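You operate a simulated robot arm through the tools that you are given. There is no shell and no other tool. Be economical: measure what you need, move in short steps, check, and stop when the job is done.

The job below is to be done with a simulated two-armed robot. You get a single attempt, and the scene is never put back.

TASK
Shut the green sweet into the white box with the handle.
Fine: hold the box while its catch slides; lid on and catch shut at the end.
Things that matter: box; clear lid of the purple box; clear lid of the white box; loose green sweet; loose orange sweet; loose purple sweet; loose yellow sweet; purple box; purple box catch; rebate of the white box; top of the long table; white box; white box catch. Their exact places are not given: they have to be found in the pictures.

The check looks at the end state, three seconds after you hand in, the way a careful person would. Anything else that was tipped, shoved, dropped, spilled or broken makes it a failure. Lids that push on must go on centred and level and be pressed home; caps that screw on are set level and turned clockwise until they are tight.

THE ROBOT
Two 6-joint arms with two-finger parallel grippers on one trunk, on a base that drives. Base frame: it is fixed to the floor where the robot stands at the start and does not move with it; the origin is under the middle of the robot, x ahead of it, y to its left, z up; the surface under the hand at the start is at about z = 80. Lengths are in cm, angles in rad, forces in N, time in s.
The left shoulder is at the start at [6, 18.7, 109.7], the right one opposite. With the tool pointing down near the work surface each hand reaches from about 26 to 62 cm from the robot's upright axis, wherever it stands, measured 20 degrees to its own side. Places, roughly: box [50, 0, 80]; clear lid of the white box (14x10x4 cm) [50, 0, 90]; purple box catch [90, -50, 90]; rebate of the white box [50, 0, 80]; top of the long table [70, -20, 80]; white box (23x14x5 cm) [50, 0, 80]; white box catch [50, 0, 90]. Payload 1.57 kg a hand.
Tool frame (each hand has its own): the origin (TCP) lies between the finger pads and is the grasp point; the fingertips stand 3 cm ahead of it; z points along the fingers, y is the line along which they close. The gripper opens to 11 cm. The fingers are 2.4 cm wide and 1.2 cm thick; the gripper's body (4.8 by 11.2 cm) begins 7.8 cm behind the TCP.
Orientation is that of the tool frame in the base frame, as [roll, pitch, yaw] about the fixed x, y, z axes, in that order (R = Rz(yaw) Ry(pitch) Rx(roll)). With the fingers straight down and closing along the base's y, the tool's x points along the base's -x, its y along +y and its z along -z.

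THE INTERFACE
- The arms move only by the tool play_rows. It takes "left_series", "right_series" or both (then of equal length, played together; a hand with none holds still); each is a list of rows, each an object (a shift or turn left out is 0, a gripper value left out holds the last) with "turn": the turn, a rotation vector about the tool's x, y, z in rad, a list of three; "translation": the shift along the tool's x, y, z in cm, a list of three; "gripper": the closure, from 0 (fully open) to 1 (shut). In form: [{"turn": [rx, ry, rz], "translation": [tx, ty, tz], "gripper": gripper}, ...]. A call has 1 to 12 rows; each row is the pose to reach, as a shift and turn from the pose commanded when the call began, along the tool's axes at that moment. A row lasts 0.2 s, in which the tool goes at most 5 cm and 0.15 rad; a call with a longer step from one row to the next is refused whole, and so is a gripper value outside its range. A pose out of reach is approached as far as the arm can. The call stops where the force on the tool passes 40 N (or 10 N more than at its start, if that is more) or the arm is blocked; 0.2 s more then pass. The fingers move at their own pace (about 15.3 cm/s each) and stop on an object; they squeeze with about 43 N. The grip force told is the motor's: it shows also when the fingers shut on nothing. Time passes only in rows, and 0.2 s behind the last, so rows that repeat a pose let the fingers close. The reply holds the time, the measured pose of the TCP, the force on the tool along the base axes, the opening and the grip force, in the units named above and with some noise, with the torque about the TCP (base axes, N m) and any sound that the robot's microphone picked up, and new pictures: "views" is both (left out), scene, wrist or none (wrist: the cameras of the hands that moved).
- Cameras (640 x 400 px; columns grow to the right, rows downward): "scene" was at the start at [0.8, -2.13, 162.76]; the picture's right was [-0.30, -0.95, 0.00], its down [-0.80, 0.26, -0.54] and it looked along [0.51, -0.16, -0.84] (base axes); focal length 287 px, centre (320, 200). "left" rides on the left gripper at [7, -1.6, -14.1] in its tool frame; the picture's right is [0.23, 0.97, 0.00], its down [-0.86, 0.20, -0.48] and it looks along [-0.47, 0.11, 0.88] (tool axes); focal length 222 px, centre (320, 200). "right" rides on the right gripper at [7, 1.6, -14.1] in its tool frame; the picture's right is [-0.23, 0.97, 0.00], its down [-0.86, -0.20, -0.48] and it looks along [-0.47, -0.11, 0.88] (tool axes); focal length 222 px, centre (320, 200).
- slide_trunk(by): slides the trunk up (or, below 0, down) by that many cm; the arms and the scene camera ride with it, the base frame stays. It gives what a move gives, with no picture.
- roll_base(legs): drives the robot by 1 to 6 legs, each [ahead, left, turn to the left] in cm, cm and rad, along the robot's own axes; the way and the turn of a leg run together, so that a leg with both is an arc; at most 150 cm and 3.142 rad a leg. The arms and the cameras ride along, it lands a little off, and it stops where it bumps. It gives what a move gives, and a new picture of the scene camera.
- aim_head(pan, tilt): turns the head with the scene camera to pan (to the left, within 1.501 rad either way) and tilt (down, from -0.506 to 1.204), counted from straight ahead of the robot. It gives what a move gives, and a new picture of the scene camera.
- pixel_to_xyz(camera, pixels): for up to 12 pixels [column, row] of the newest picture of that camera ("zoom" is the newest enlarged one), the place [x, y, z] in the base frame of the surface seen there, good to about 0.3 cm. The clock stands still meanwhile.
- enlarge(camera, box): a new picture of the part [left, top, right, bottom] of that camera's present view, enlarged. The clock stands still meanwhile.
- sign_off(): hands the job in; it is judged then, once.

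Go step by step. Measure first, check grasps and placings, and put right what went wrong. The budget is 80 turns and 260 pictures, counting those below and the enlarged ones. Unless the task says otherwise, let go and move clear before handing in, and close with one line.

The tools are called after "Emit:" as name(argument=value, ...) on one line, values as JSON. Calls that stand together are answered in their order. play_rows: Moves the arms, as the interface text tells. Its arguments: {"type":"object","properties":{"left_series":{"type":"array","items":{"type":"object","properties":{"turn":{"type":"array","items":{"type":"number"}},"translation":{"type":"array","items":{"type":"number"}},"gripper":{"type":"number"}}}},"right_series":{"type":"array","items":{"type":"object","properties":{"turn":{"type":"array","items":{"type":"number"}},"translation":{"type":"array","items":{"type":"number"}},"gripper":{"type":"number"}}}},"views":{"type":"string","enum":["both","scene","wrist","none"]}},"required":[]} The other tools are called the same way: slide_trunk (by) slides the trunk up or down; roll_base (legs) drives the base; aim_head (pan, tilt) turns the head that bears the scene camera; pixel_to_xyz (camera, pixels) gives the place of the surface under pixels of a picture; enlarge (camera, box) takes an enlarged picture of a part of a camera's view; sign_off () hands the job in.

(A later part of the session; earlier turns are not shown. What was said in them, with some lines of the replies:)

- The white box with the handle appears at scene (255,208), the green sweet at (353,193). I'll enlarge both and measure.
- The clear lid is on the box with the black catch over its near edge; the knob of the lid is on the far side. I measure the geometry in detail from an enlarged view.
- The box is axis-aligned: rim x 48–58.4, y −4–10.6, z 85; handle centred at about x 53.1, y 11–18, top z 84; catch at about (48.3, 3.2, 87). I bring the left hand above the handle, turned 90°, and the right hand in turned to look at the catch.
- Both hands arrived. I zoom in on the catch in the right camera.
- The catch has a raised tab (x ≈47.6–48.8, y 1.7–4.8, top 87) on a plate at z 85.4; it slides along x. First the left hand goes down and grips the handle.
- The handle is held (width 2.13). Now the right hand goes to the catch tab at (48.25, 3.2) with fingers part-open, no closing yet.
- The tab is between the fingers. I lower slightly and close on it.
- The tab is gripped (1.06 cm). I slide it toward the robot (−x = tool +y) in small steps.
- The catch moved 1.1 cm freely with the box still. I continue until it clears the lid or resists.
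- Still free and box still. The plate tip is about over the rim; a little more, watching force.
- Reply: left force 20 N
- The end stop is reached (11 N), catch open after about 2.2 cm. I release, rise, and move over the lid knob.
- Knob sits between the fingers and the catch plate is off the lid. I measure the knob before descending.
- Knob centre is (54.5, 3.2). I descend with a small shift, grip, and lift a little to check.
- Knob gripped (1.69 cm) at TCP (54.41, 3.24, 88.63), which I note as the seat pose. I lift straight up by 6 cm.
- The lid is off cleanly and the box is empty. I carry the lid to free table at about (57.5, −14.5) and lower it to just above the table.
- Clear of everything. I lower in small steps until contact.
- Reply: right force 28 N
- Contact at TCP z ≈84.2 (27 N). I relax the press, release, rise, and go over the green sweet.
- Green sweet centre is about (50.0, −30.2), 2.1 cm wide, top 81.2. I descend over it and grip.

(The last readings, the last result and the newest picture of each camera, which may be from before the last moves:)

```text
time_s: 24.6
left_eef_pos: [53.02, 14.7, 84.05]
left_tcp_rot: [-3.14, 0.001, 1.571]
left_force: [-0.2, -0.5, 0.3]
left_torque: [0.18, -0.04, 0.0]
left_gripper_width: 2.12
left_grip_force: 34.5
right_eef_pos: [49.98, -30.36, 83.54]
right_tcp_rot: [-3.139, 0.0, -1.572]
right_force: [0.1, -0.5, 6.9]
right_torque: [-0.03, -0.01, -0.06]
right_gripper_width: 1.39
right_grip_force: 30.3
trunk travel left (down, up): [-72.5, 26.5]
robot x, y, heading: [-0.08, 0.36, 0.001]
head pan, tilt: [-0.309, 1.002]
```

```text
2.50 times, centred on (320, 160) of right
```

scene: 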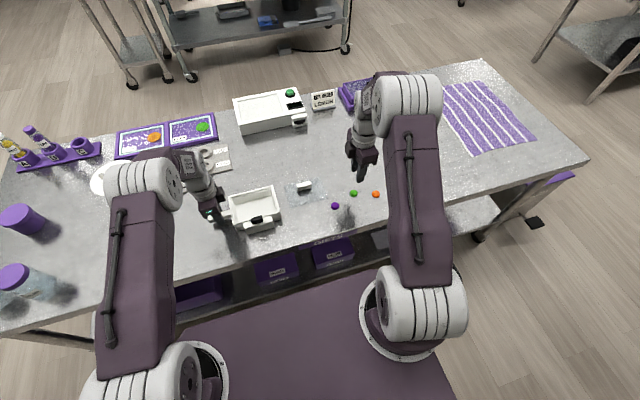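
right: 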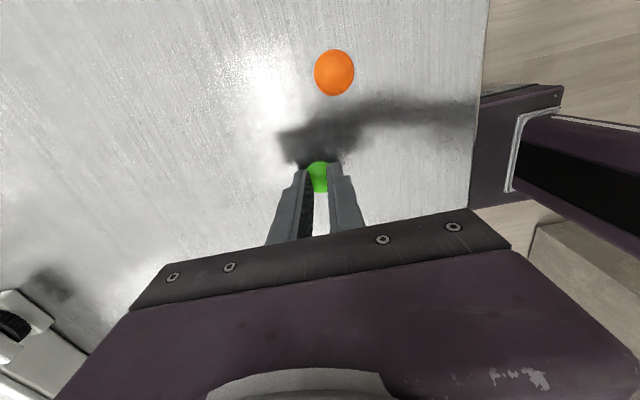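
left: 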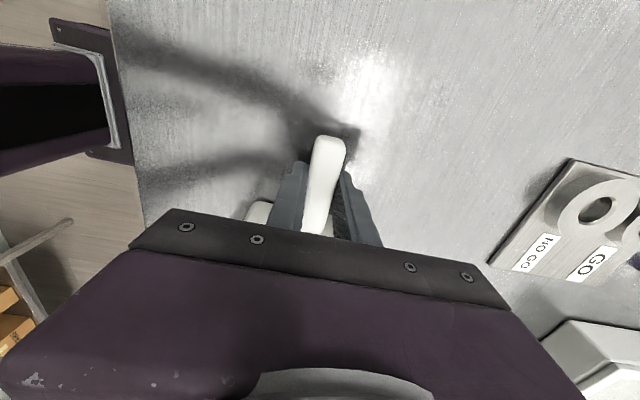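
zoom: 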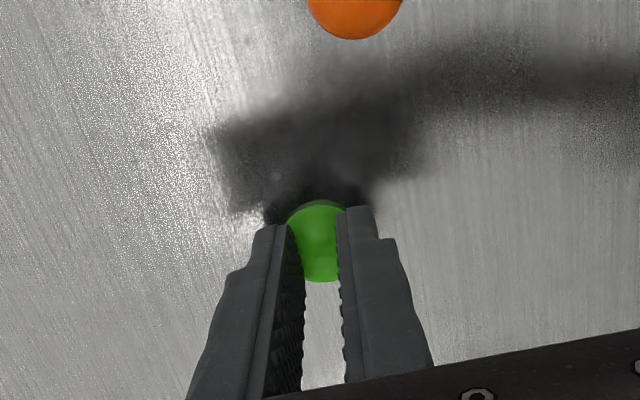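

Width is only 1.39 with 7 N upward, so the tips hold above the sweet's widest point. I reopen, go 0.35 cm lower, and regrip.

Emit:
play_rows(right_series=[{"translation": [0, 0, 0], "gripper": 0.72}, {"translation": [0, 0, 0]}, {"translation": [0, 0, 0.2]}, {"translation": [0, 0, 0.3]}, {"translation": [0, 0, 0.3]}], views="wrist")

Emit:
enlarge(camera="right", box=[240, 80, 400, 240])

```text
time_s: 25.8
left_eef_pos: [53.09, 14.76, 84.04]
left_tcp_rot: [3.141, 0.0, 1.571]
left_force: [-0.1, -1.0, -0.4]
left_torque: [0.01, -0.02, -0.01]
left_gripper_width: 2.16
left_grip_force: 35.0
right_eef_pos: [50.06, -30.41, 83.09]
right_tcp_rot: [3.141, 0.0, -1.571]
right_force: [0.3, -0.2, 0.5]
right_torque: [-0.01, 0.01, 0.0]
right_gripper_width: 3.09
right_grip_force: 0.0
trunk travel left (down, up): [-72.5, 26.5]
robot x, y, heading: [-0.11, -0.04, -0.002]
head pan, tilt: [-0.309, 1.002]
```

right: 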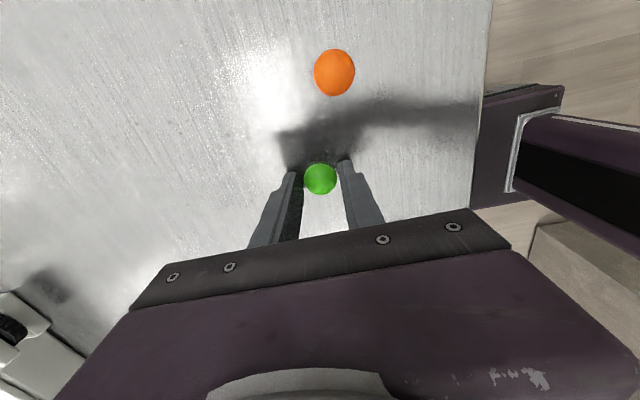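

```text
2.50 times, centred on (320, 160) of right
```

zoom: 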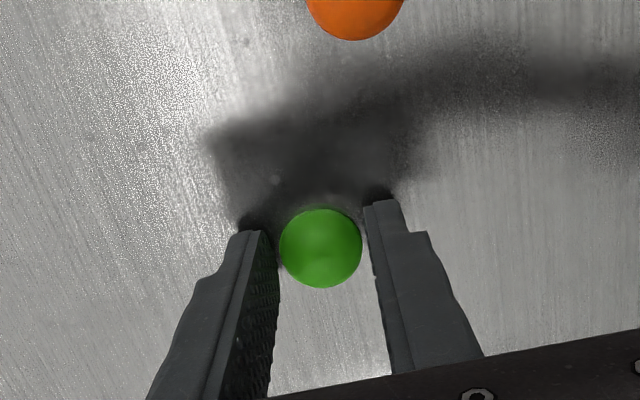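

Sweet is centred between the lower tips. I close.

Emit:
play_rows(right_series=[{"gripper": 0.85}, {"gripper": 1}, {"gripper": 1}], views="none")

Emit:
enlarge(camera="right", box=[240, 80, 400, 240])

```text
time_s: 26.6
left_eef_pos: [53.1, 14.7, 83.96]
left_tcp_rot: [3.141, 0.0, 1.569]
left_force: [-0.3, 0.0, 0.6]
left_torque: [-0.03, -0.02, -0.02]
left_gripper_width: 2.11
left_grip_force: 34.0
right_eef_pos: [49.96, -30.35, 83.21]
right_tcp_rot: [3.14, -0.001, -1.57]
right_force: [0.9, 0.7, 0.2]
right_torque: [-0.02, -0.01, -0.04]
right_gripper_width: 1.8
right_grip_force: 32.0
trunk travel left (down, up): [-72.5, 26.5]
robot x, y, heading: [0.24, -0.03, 0.005]
head pan, tilt: [-0.309, 1.002]
```

```text
2.50 times, centred on (320, 160) of right
```

zoom: 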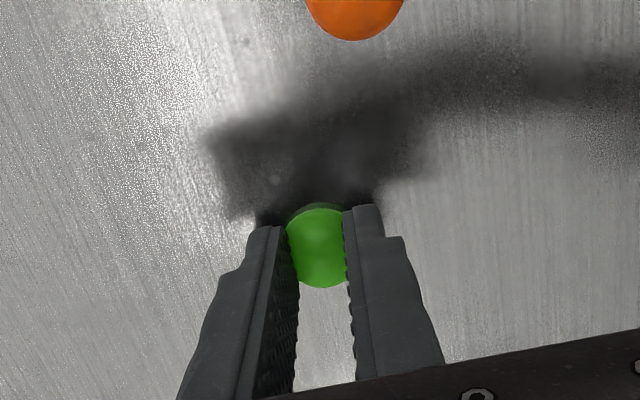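

Good grip (1.80 cm, no vertical load). I lift and carry it over the box.

Emit:
play_rows(right_series=[{"translation": [0, 0, -2]}, {"translation": [0, 0, -5]}, {"translation": [0, 0, -9]}, {"translation": [0, 0, -12.5]}, {"translation": [-4.5, -0.5, -12.5]}, {"translation": [-9, -1, -12.5]}, {"translation": [-13.5, -1.5, -12.5]}, {"translation": [-18, -2, -12.5]}, {"translation": [-22.5, -2.5, -12.5]}, {"translation": [-27, -3, -12.5]}, {"translation": [-31, -3.2, -12.5]}, {"translation": [-33.4, -3.2, -12.5]}])

Emit:
enlarge(camera="right", box=[200, 60, 440, 240])

```text
time_s: 29.2
left_eef_pos: [53.13, 14.72, 84.11]
left_tcp_rot: [3.141, 0.0, 1.571]
left_force: [-0.5, 1.3, 0.2]
left_torque: [-0.09, 0.01, -0.03]
left_gripper_width: 2.11
left_grip_force: 34.0
right_eef_pos: [53.09, 3.33, 95.69]
right_tcp_rot: [-3.141, 0.001, -1.573]
right_force: [-1.1, -0.2, 0.1]
right_torque: [-0.02, 0.02, 0.02]
right_gripper_width: 2.32
right_grip_force: 35.7
trunk travel left (down, up): [-72.5, 26.5]
robot x, y, heading: [0.33, -0.18, 0.0]
head pan, tilt: [-0.309, 1.002]
```

scene: 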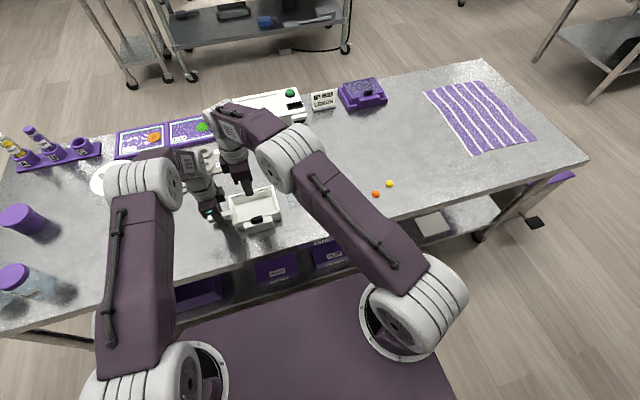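
right: 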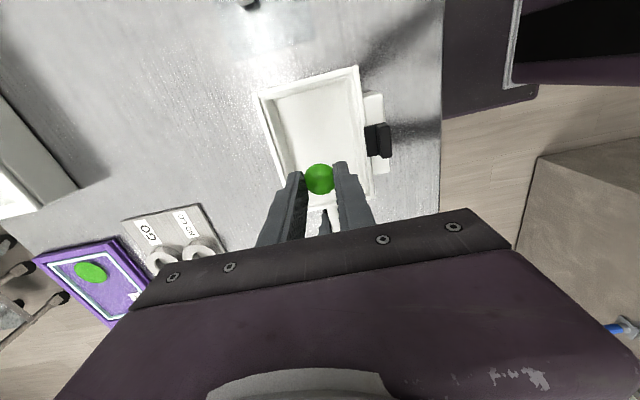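

```text
2.22 times, centred on (320, 150) of right
```

zoom: 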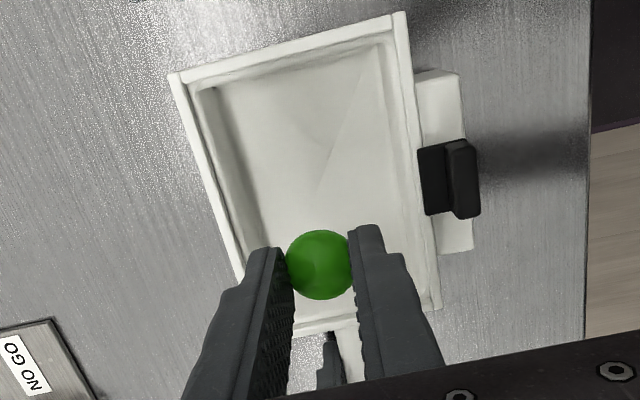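

Sweet is held (2.32 cm). I lower it into the box and release gently.

Emit:
play_rows(right_series=[{"translation": [0, 0, 3]}, {"translation": [0, 0, 6]}, {"translation": [0, 0, 9]}, {"translation": [0, 0, 10.5]}, {"translation": [0, 0, 11.2]}, {"translation": [0, 0, 11.2]}, {"translation": [0, 0, 11.2], "gripper": 0.72}, {"translation": [0, 0, 11.2]}, {"translation": [0, 0, 9]}, {"translation": [0, 0, 6]}, {"translation": [0, 0, 2]}, {"translation": [0, 0, 0]}], views="wrist")

Emit:
enlarge(camera="right", box=[200, 60, 440, 240])

```text
time_s: 31.8
left_eef_pos: [53.14, 14.7, 84.05]
left_tcp_rot: [-3.141, 0.0, 1.572]
left_force: [0.4, 0.0, -0.1]
left_torque: [-0.01, -0.04, -0.07]
left_gripper_width: 2.13
left_grip_force: 34.2
right_eef_pos: [53.16, 3.1, 95.54]
right_tcp_rot: [-3.141, 0.001, -1.572]
right_force: [-1.1, 0.5, -0.2]
right_torque: [0.02, 0.01, 0.0]
right_gripper_width: 3.08
right_grip_force: 0.1
trunk travel left (down, up): [-72.5, 26.5]
robot x, y, heading: [0.26, 0.21, 0.001]
head pan, tilt: [-0.309, 1.002]
```

right: 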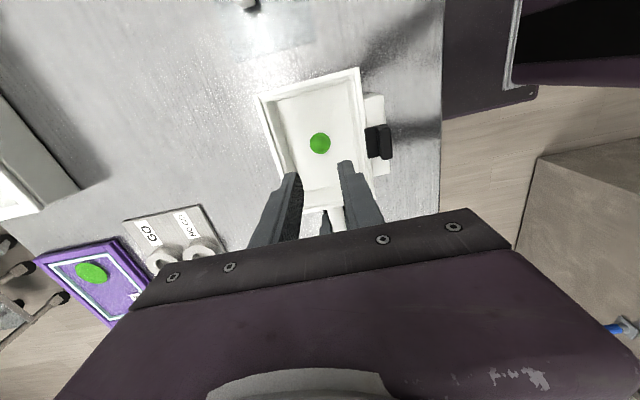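

```text
2.22 times, centred on (320, 150) of right
```

zoom: 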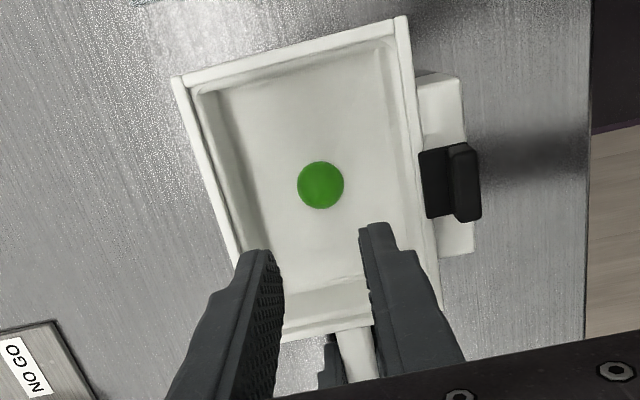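

The green sweet lies in the middle of the box. Back to the lid with the same commanded offsets.

Emit:
play_rows(right_series=[{"translation": [4, -1, 0], "gripper": 0.64}, {"translation": [8, -2, 0]}, {"translation": [12, -3, 0]}, {"translation": [15, -3.8, 0]}, {"translation": [17.6, -4.25, 0]}, {"translation": [17.6, -4.25, 3]}, {"translation": [17.6, -4.25, 6]}, {"translation": [17.6, -4.25, 8]}, {"translation": [17.6, -4.25, 8]}], views="wrist")

Emit:
enlarge(camera="right", box=[220, 60, 420, 240])

```text
time_s: 33.8
left_eef_pos: [53.02, 14.77, 84.03]
left_tcp_rot: [3.141, 0.0, 1.571]
left_force: [-0.1, -0.7, -0.5]
left_torque: [-0.02, 0.0, 0.04]
left_gripper_width: 2.14
left_grip_force: 34.5
right_eef_pos: [57.42, -14.56, 87.78]
right_tcp_rot: [3.141, 0.0, -1.57]
right_force: [0.2, 0.4, 0.1]
right_torque: [-0.01, -0.03, -0.01]
right_gripper_width: 3.95
right_grip_force: 0.1
trunk travel left (down, up): [-72.5, 26.5]
robot x, y, heading: [0.11, 0.16, -0.0]
head pan, tilt: [-0.309, 1.002]
```

right: 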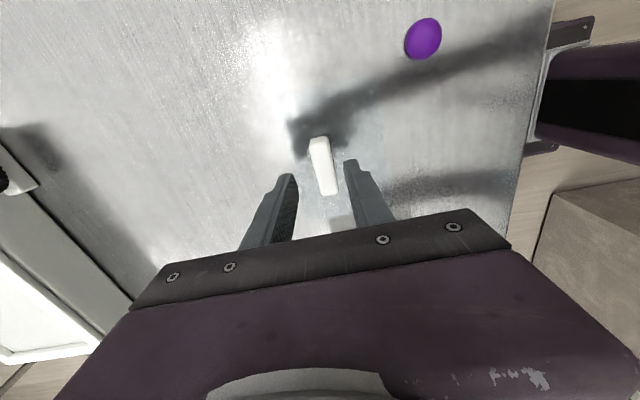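

```text
2.22 times, centred on (320, 150) of right
```

zoom: 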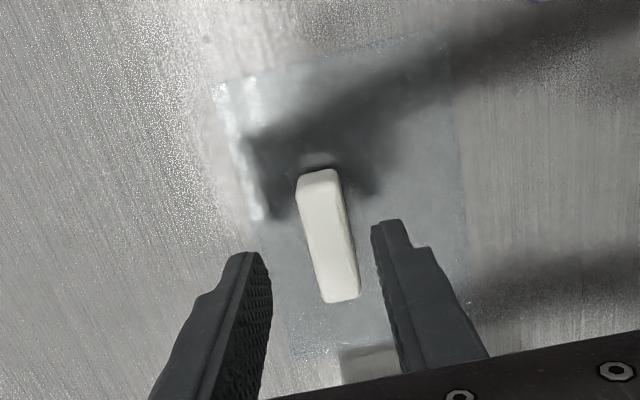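

The knob is where I left it and square. I descend to the same height and grip.

Emit:
play_rows(right_series=[{"translation": [0, 0, 1.5]}, {"translation": [0, 0, 2.8]}, {"translation": [0, 0, 3.6]}, {"translation": [0, 0, 3.6], "gripper": 1}, {"translation": [0, 0, 3.6]}, {"translation": [0, 0, 3.6]}], views="none")

Emit:
enlarge(camera="right", box=[220, 60, 420, 240])

```text
time_s: 35.2
left_eef_pos: [53.26, 14.61, 84.06]
left_tcp_rot: [3.14, 0.001, 1.571]
left_force: [-0.2, 0.6, 0.5]
left_torque: [0.05, 0.01, -0.04]
left_gripper_width: 2.14
left_grip_force: 34.4
right_eef_pos: [57.43, -14.68, 83.99]
right_tcp_rot: [3.14, -0.001, -1.569]
right_force: [-0.3, -1.2, 0.4]
right_torque: [0.01, 0.05, 0.01]
right_gripper_width: 1.71
right_grip_force: 32.2
trunk travel left (down, up): [-72.5, 26.5]
robot x, y, heading: [-0.03, 0.02, -0.001]
head pan, tilt: [-0.309, 1.002]
```

```text
2.22 times, centred on (320, 150) of right
```

zoom: 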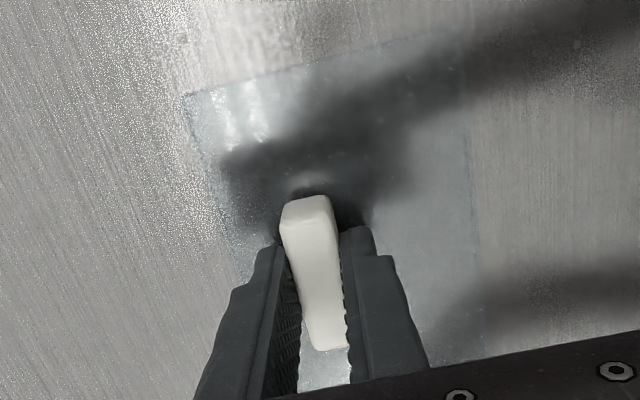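

Knob held at the same relative position. I lift and carry the lid back above the box.

Emit:
play_rows(right_series=[{"translation": [0, 0, -1]}, {"translation": [0, 0, -4]}, {"translation": [0, 0, -7.5]}, {"translation": [0, 0, -10.35]}, {"translation": [-3, 0.6, -10.35]}, {"translation": [-6.5, 1.2, -10.35]}, {"translation": [-10, 1.8, -10.35]}, {"translation": [-13.5, 2.4, -10.35]}, {"translation": [-16, 3, -10.35]}, {"translation": [-17.7, 3, -10.35]}, {"translation": [-17.7, 3, -9]}, {"translation": [-17.7, 3, -9]}], views="wrist")

Emit:
enlarge(camera="right", box=[200, 40, 440, 240])

Emit:
enlarge(camera="scene", box=[206, 170, 300, 235])

```text
time_s: 37.8
left_eef_pos: [53.11, 14.74, 83.99]
left_tcp_rot: [-3.141, 0.001, 1.571]
left_force: [0.1, 0.0, 0.2]
left_torque: [-0.03, -0.02, -0.03]
left_gripper_width: 2.13
left_grip_force: 34.5
right_eef_pos: [54.43, 3.25, 93.0]
right_tcp_rot: [-3.14, 0.0, -1.571]
right_force: [0.2, -0.1, -1.7]
right_torque: [0.01, -0.03, 0.01]
right_gripper_width: 1.7
right_grip_force: 32.3
trunk travel left (down, up): [-72.5, 26.5]
robot x, y, heading: [-0.29, 0.11, 0.002]
head pan, tilt: [-0.309, 1.002]
```

right: 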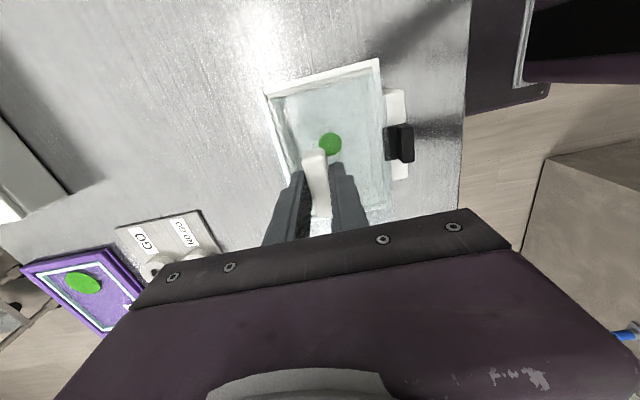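

```text
2.00 times, centred on (320, 140) of right
```

zoom: 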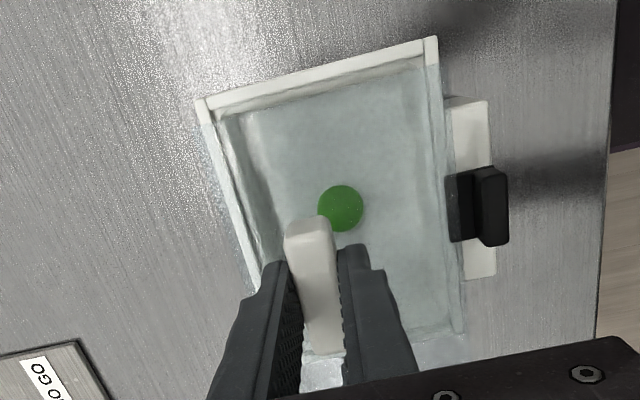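

```text
6.15 times, centred on (253, 202) of scene
```

zoom: 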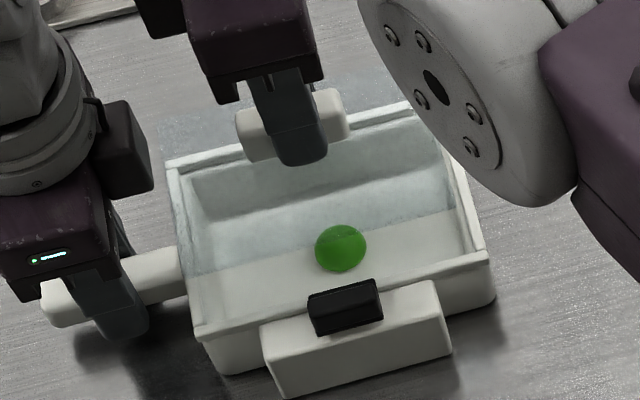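

Lid is level and above its seat. I lower straight down, slowly near the seat.

Emit:
play_rows(right_series=[{"translation": [0, 0, 1.5]}, {"translation": [0, 0, 2.8]}, {"translation": [0, 0, 3.4]}, {"translation": [0, 0, 3.8]}, {"translation": [0, 0, 4.1]}, {"translation": [0, 0, 4.3]}, {"translation": [0, 0, 4.3]}], views="none")

Emit:
enlarge(camera="right", box=[200, 40, 440, 240])

```text
time_s: 39.4
left_eef_pos: [53.16, 14.75, 83.98]
left_tcp_rot: [3.139, 0.0, 1.572]
left_force: [0.0, 0.3, 0.3]
left_torque: [0.02, 0.03, -0.04]
left_gripper_width: 2.11
left_grip_force: 34.9
right_eef_pos: [54.33, 3.15, 88.77]
right_tcp_rot: [-3.141, 0.0, -1.572]
right_force: [-0.2, -0.8, -0.4]
right_torque: [0.02, 0.0, 0.01]
right_gripper_width: 1.72
right_grip_force: 32.7
trunk travel left (down, up): [-72.5, 26.5]
robot x, y, heading: [-0.13, 0.13, -0.0]
head pan, tilt: [-0.309, 1.002]
```

```text
2.00 times, centred on (320, 140) of right
```

zoom: 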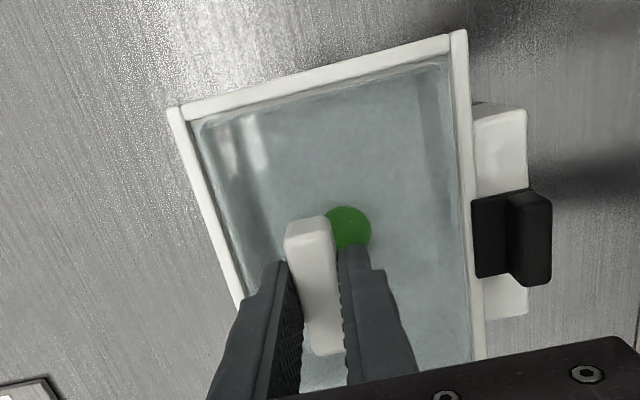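

No contact yet at z 88.77; a bit further in small steps.

Emit:
play_rows(right_series=[{"translation": [0, 0, 0.15]}, {"translation": [0, 0, 0.3]}, {"translation": [0, 0, 0.45]}, {"translation": [0, 0, 0.45]}], views="none")

Emit:
enlarge(camera="right", box=[200, 40, 440, 240])

```text
time_s: 40.4
left_eef_pos: [53.12, 14.68, 84.0]
left_tcp_rot: [-3.141, 0.0, 1.572]
left_force: [2.9, 0.9, -6.0]
left_torque: [0.21, -0.01, 0.2]
left_gripper_width: 2.18
left_grip_force: 34.4
right_eef_pos: [54.38, 3.2, 88.39]
right_tcp_rot: [-3.138, 0.0, -1.571]
right_force: [-1.2, -1.3, 9.0]
right_torque: [0.17, 0.1, 0.1]
right_gripper_width: 1.73
right_grip_force: 32.3
trunk travel left (down, up): [-72.5, 26.5]
robot x, y, heading: [0.22, -0.13, -0.001]
head pan, tilt: [-0.309, 1.002]
```

```text
2.00 times, centred on (320, 140) of right
```

zoom: 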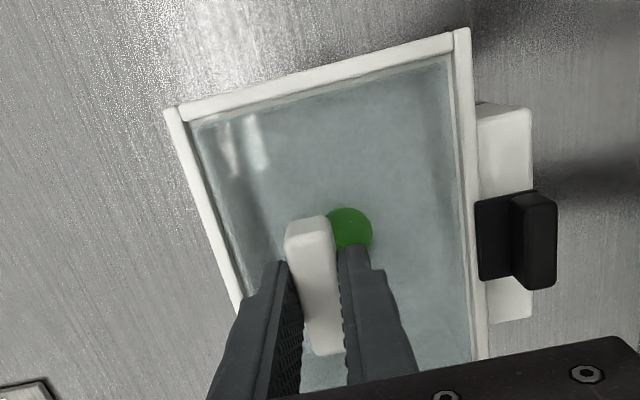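

Contact with 9 N at z 88.39, matching the seat height. I release, rise and inspect the lid.

Emit:
play_rows(right_series=[{"translation": [0, 0, -0.05], "gripper": 0.64}, {"translation": [0, 0, -0.05]}, {"translation": [0, 0, -2]}, {"translation": [0, 0, -5]}, {"translation": [3, 0, -9]}, {"translation": [6, 0, -9]}, {"translation": [6, 0, -9]}], views="none")

Emit:
enlarge(camera="right", box=[240, 100, 400, 220])

Emit:
enlarge(camera="scene", box=[206, 170, 300, 235])

```text
time_s: 42.0
left_eef_pos: [53.02, 14.79, 83.93]
left_tcp_rot: [-3.141, 0.0, 1.57]
left_force: [-0.2, -0.3, 0.9]
left_torque: [0.01, 0.01, -0.02]
left_gripper_width: 2.11
left_grip_force: 34.7
right_eef_pos: [54.45, -2.79, 97.24]
right_tcp_rot: [-3.14, 0.001, -1.569]
right_force: [1.3, -0.1, 0.4]
right_torque: [0.03, 0.03, 0.01]
right_gripper_width: 3.94
right_grip_force: 0.0
trunk travel left (down, up): [-72.5, 26.5]
robot x, y, heading: [0.11, 0.0, -0.003]
head pan, tilt: [-0.309, 1.002]
```

```text
3.33 times, centred on (320, 160) of right
```

zoom: 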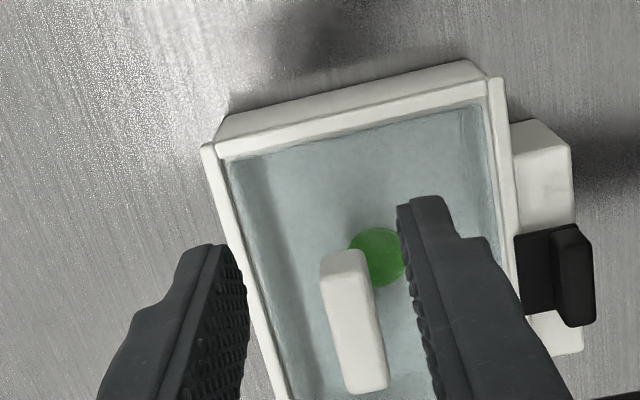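

```text
6.15 times, centred on (253, 202) of scene
```

zoom: 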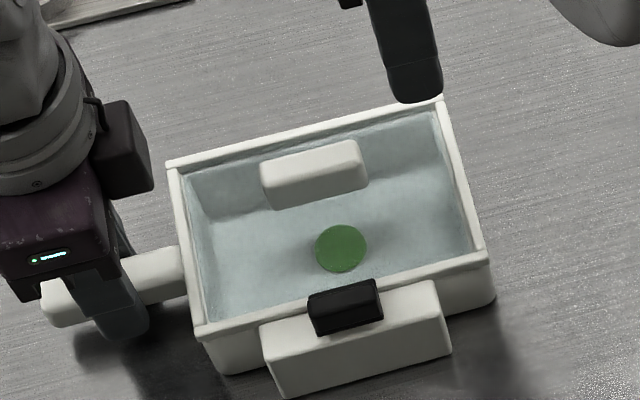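

The lid looks fully inside the rim. I check knob and catch heights.

Emit:
pixel_to_xyz(camera="zoom", pixels=[[275, 175], [312, 163], [350, 150], [345, 290], [345, 305], [345, 320], [372, 300], [312, 305]])

Emit:
pixel_to_xyz(camera="right", pixels=[[392, 184], [389, 178], [394, 190], [322, 180], [330, 210]])

```text
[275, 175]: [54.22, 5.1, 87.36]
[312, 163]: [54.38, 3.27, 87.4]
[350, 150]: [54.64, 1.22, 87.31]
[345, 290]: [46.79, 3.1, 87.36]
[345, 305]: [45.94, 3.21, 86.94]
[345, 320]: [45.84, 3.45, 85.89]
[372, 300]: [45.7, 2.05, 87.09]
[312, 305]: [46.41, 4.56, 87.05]
```

```text
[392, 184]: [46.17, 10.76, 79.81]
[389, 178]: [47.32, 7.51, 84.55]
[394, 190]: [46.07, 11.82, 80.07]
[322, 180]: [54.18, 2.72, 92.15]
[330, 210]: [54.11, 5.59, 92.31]
```

Knob top 87.4, level and seated. Now the right hand goes to the catch tab at x ≈46.1 and grips it.

Emit:
play_rows(right_series=[{"translation": [-2, 4, 0]}, {"translation": [-4, 8, 0]}, {"translation": [-6, 8.3, 1]}, {"translation": [-6, 8.3, 4]}, {"translation": [-6, 8.3, 7]}, {"translation": [-6, 8.3, 8.45]}, {"translation": [-6, 8.3, 8.45]}], views="none")

Emit:
enlarge(camera="right", box=[240, 80, 400, 240])

```text
time_s: 43.6
left_eef_pos: [53.13, 14.78, 84.01]
left_tcp_rot: [3.141, 0.0, 1.571]
left_force: [0.2, -0.8, 0.1]
left_torque: [-0.01, -0.03, -0.02]
left_gripper_width: 2.14
left_grip_force: 35.1
right_eef_pos: [46.26, 3.14, 88.76]
right_tcp_rot: [-3.141, -0.001, -1.57]
right_force: [0.0, 0.0, 0.9]
right_torque: [0.0, 0.01, 0.01]
right_gripper_width: 3.98
right_grip_force: 0.0
trunk travel left (down, up): [-72.5, 26.5]
robot x, y, heading: [0.23, 0.19, 0.0]
head pan, tilt: [-0.309, 1.002]
```

```text
2.50 times, centred on (320, 160) of right
```

zoom: 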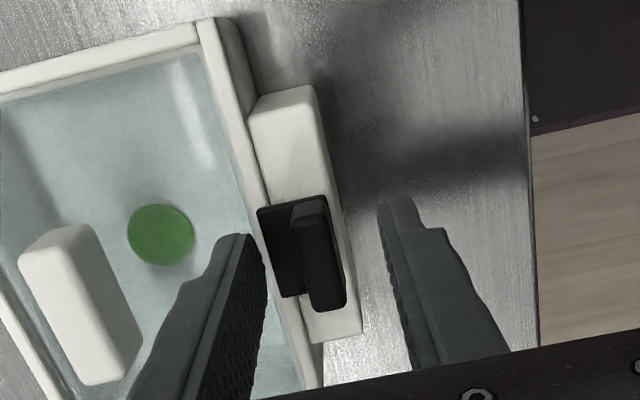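

Tab is between the fingers. I close and then slide it toward the lid (+x) in small steps.

Emit:
play_rows(right_series=[{"gripper": 0.85}, {"gripper": 1}, {"gripper": 1}, {"translation": [0, -0.3, 0]}, {"translation": [0, -0.6, 0]}, {"translation": [0, -0.9, 0]}, {"translation": [0, -1.2, 0]}, {"translation": [0, -1.5, 0]}, {"translation": [0, -1.5, 0]}], views="none")

Emit:
enlarge(camera="right", box=[240, 80, 400, 240])

```text
time_s: 45.6
left_eef_pos: [53.04, 14.75, 84.06]
left_tcp_rot: [3.141, 0.0, 1.571]
left_force: [0.7, 6.2, 3.8]
left_torque: [-0.25, 0.09, -0.19]
left_gripper_width: 2.14
left_grip_force: 34.8
right_eef_pos: [47.66, 3.2, 88.74]
right_tcp_rot: [3.139, -0.001, -1.571]
right_force: [-0.1, -6.0, -2.3]
right_torque: [-0.42, -0.01, -0.07]
right_gripper_width: 1.09
right_grip_force: 28.8
trunk travel left (down, up): [-72.5, 26.5]
robot x, y, heading: [0.01, -0.04, -0.001]
head pan, tilt: [-0.309, 1.002]
```

```text
2.50 times, centred on (320, 160) of right
```

zoom: 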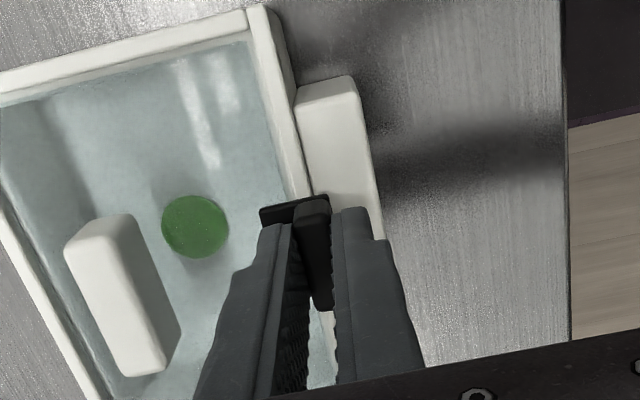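

It slides over the lid freely. I continue to the closed stop (≈48.1).

Emit:
play_rows(right_series=[{"translation": [0, -0.2, 0]}, {"translation": [0, -0.4, 0]}, {"translation": [0, -0.55, 0]}, {"translation": [0, -0.65, 0]}, {"translation": [0, -0.65, 0]}], views="none")

Emit:
enlarge(camera="right", box=[240, 80, 400, 240])

```text
time_s: 46.8
left_eef_pos: [53.28, 14.76, 83.99]
left_tcp_rot: [3.139, 0.001, 1.572]
left_force: [14.5, 13.1, -6.7]
left_torque: [0.39, -0.02, 0.55]
left_gripper_width: 2.09
left_grip_force: 35.0
right_eef_pos: [48.22, 3.13, 88.83]
right_tcp_rot: [3.138, -0.001, -1.572]
right_force: [-12.8, -14.3, 5.0]
right_torque: [-0.14, 0.32, 0.29]
right_gripper_width: 1.07
right_grip_force: 28.4
trunk travel left (down, up): [-72.5, 26.5]
robot x, y, heading: [0.02, 0.14, 0.0]
head pan, tilt: [-0.309, 1.002]
```

```text
2.50 times, centred on (320, 160) of right
```

zoom: 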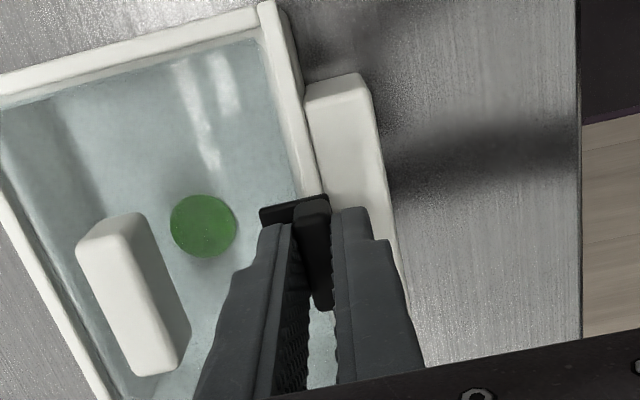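

The stop is reached at 48.2 (13 N), same picture as at the start. I ease off, release and rise with the right hand.

Emit:
play_rows(right_series=[{"translation": [0, 0.12, 0]}, {"translation": [0, 0.12, 0], "gripper": 0.64}, {"translation": [0, 0.12, 0]}, {"translation": [0, 0.12, -3]}, {"translation": [0, 0.12, -7]}, {"translation": [4, 0.12, -10]}, {"translation": [8, 0.12, -12]}, {"translation": [12, 0.12, -14]}, {"translation": [12, 0.12, -14]}], views="none")

Emit:
enlarge(camera="scene", box=[206, 175, 290, 235])

```text
time_s: 48.8
left_eef_pos: [53.19, 14.73, 84.03]
left_tcp_rot: [3.141, 0.002, 1.571]
left_force: [0.7, 0.6, 0.1]
left_torque: [0.25, 0.06, 0.05]
left_gripper_width: 2.14
left_grip_force: 33.5
right_eef_pos: [48.12, -8.72, 102.86]
right_tcp_rot: [3.142, 0.0, -1.57]
right_force: [-0.6, 0.3, 0.1]
right_torque: [0.03, 0.01, -0.02]
right_gripper_width: 3.95
right_grip_force: 0.1
trunk travel left (down, up): [-72.5, 26.5]
robot x, y, heading: [-0.05, 0.06, 0.002]
head pan, tilt: [-0.309, 1.002]
```

```text
6.67 times, centred on (248, 205) of scene
```

zoom: 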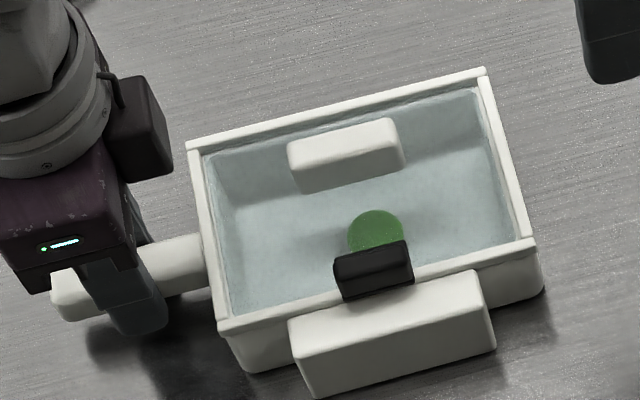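

The box looks exactly as at the start, catch shut with the sweet inside. Now the left hand releases the handle and rises.

Emit:
play_rows(left_series=[{"gripper": 0.6}, {"gripper": 0.6}, {"translation": [0, 0, -2]}, {"translation": [0, 0, -6]}, {"translation": [0, 0, -10]}, {"translation": [0, 0, -14]}, {"translation": [0, 0, -14]}], views="scene")

Emit:
enlarge(camera="scene", box=[200, 175, 296, 235])

Emit:
enlarge(camera="right", box=[220, 100, 400, 240])

```text
time_s: 50.4
left_eef_pos: [53.2, 14.72, 98.07]
left_tcp_rot: [3.141, 0.0, 1.57]
left_force: [0.4, -0.5, 0.1]
left_torque: [0.0, 0.04, 0.03]
left_gripper_width: 4.39
left_grip_force: 0.1
right_eef_pos: [48.15, -8.76, 102.79]
right_tcp_rot: [-3.14, 0.002, -1.571]
right_force: [0.1, -0.2, 0.1]
right_torque: [0.01, 0.03, 0.06]
right_gripper_width: 3.98
right_grip_force: 0.1
trunk travel left (down, up): [-72.5, 26.5]
robot x, y, heading: [0.3, 0.07, -0.002]
head pan, tilt: [-0.309, 1.002]
```

scene: 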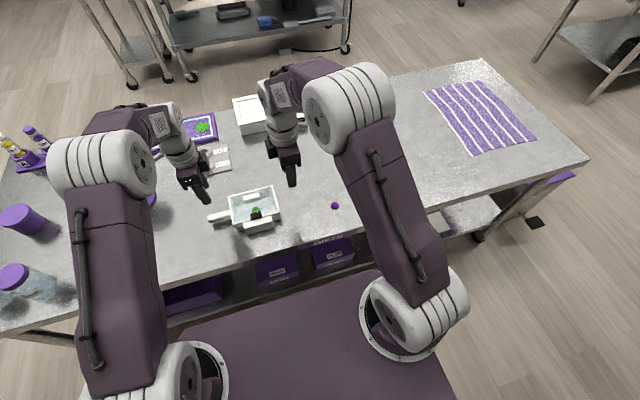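

```text
6.67 times, centred on (248, 205) of scene
```

zoom: 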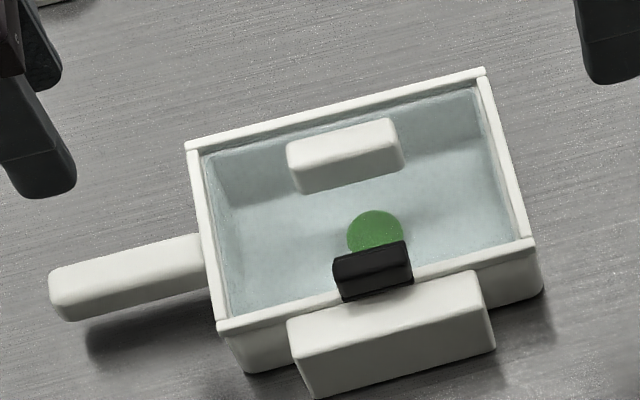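

```text
2.86 times, centred on (310, 170) of right
```

zoom: 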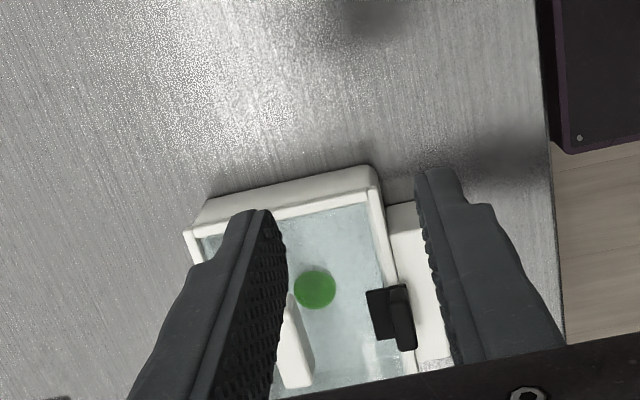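

The box is in its original place with the lid level and the catch over it, the green sweet is inside, and both hands are clear. I hand in.

Emit:
sign_off()

```text
The job is handed in.
```

The green sweet is shut in the white box with the handle, with the lid on level and the catch slid fully shut; the box didn't move and nothing else was disturbed in the pictures I took.
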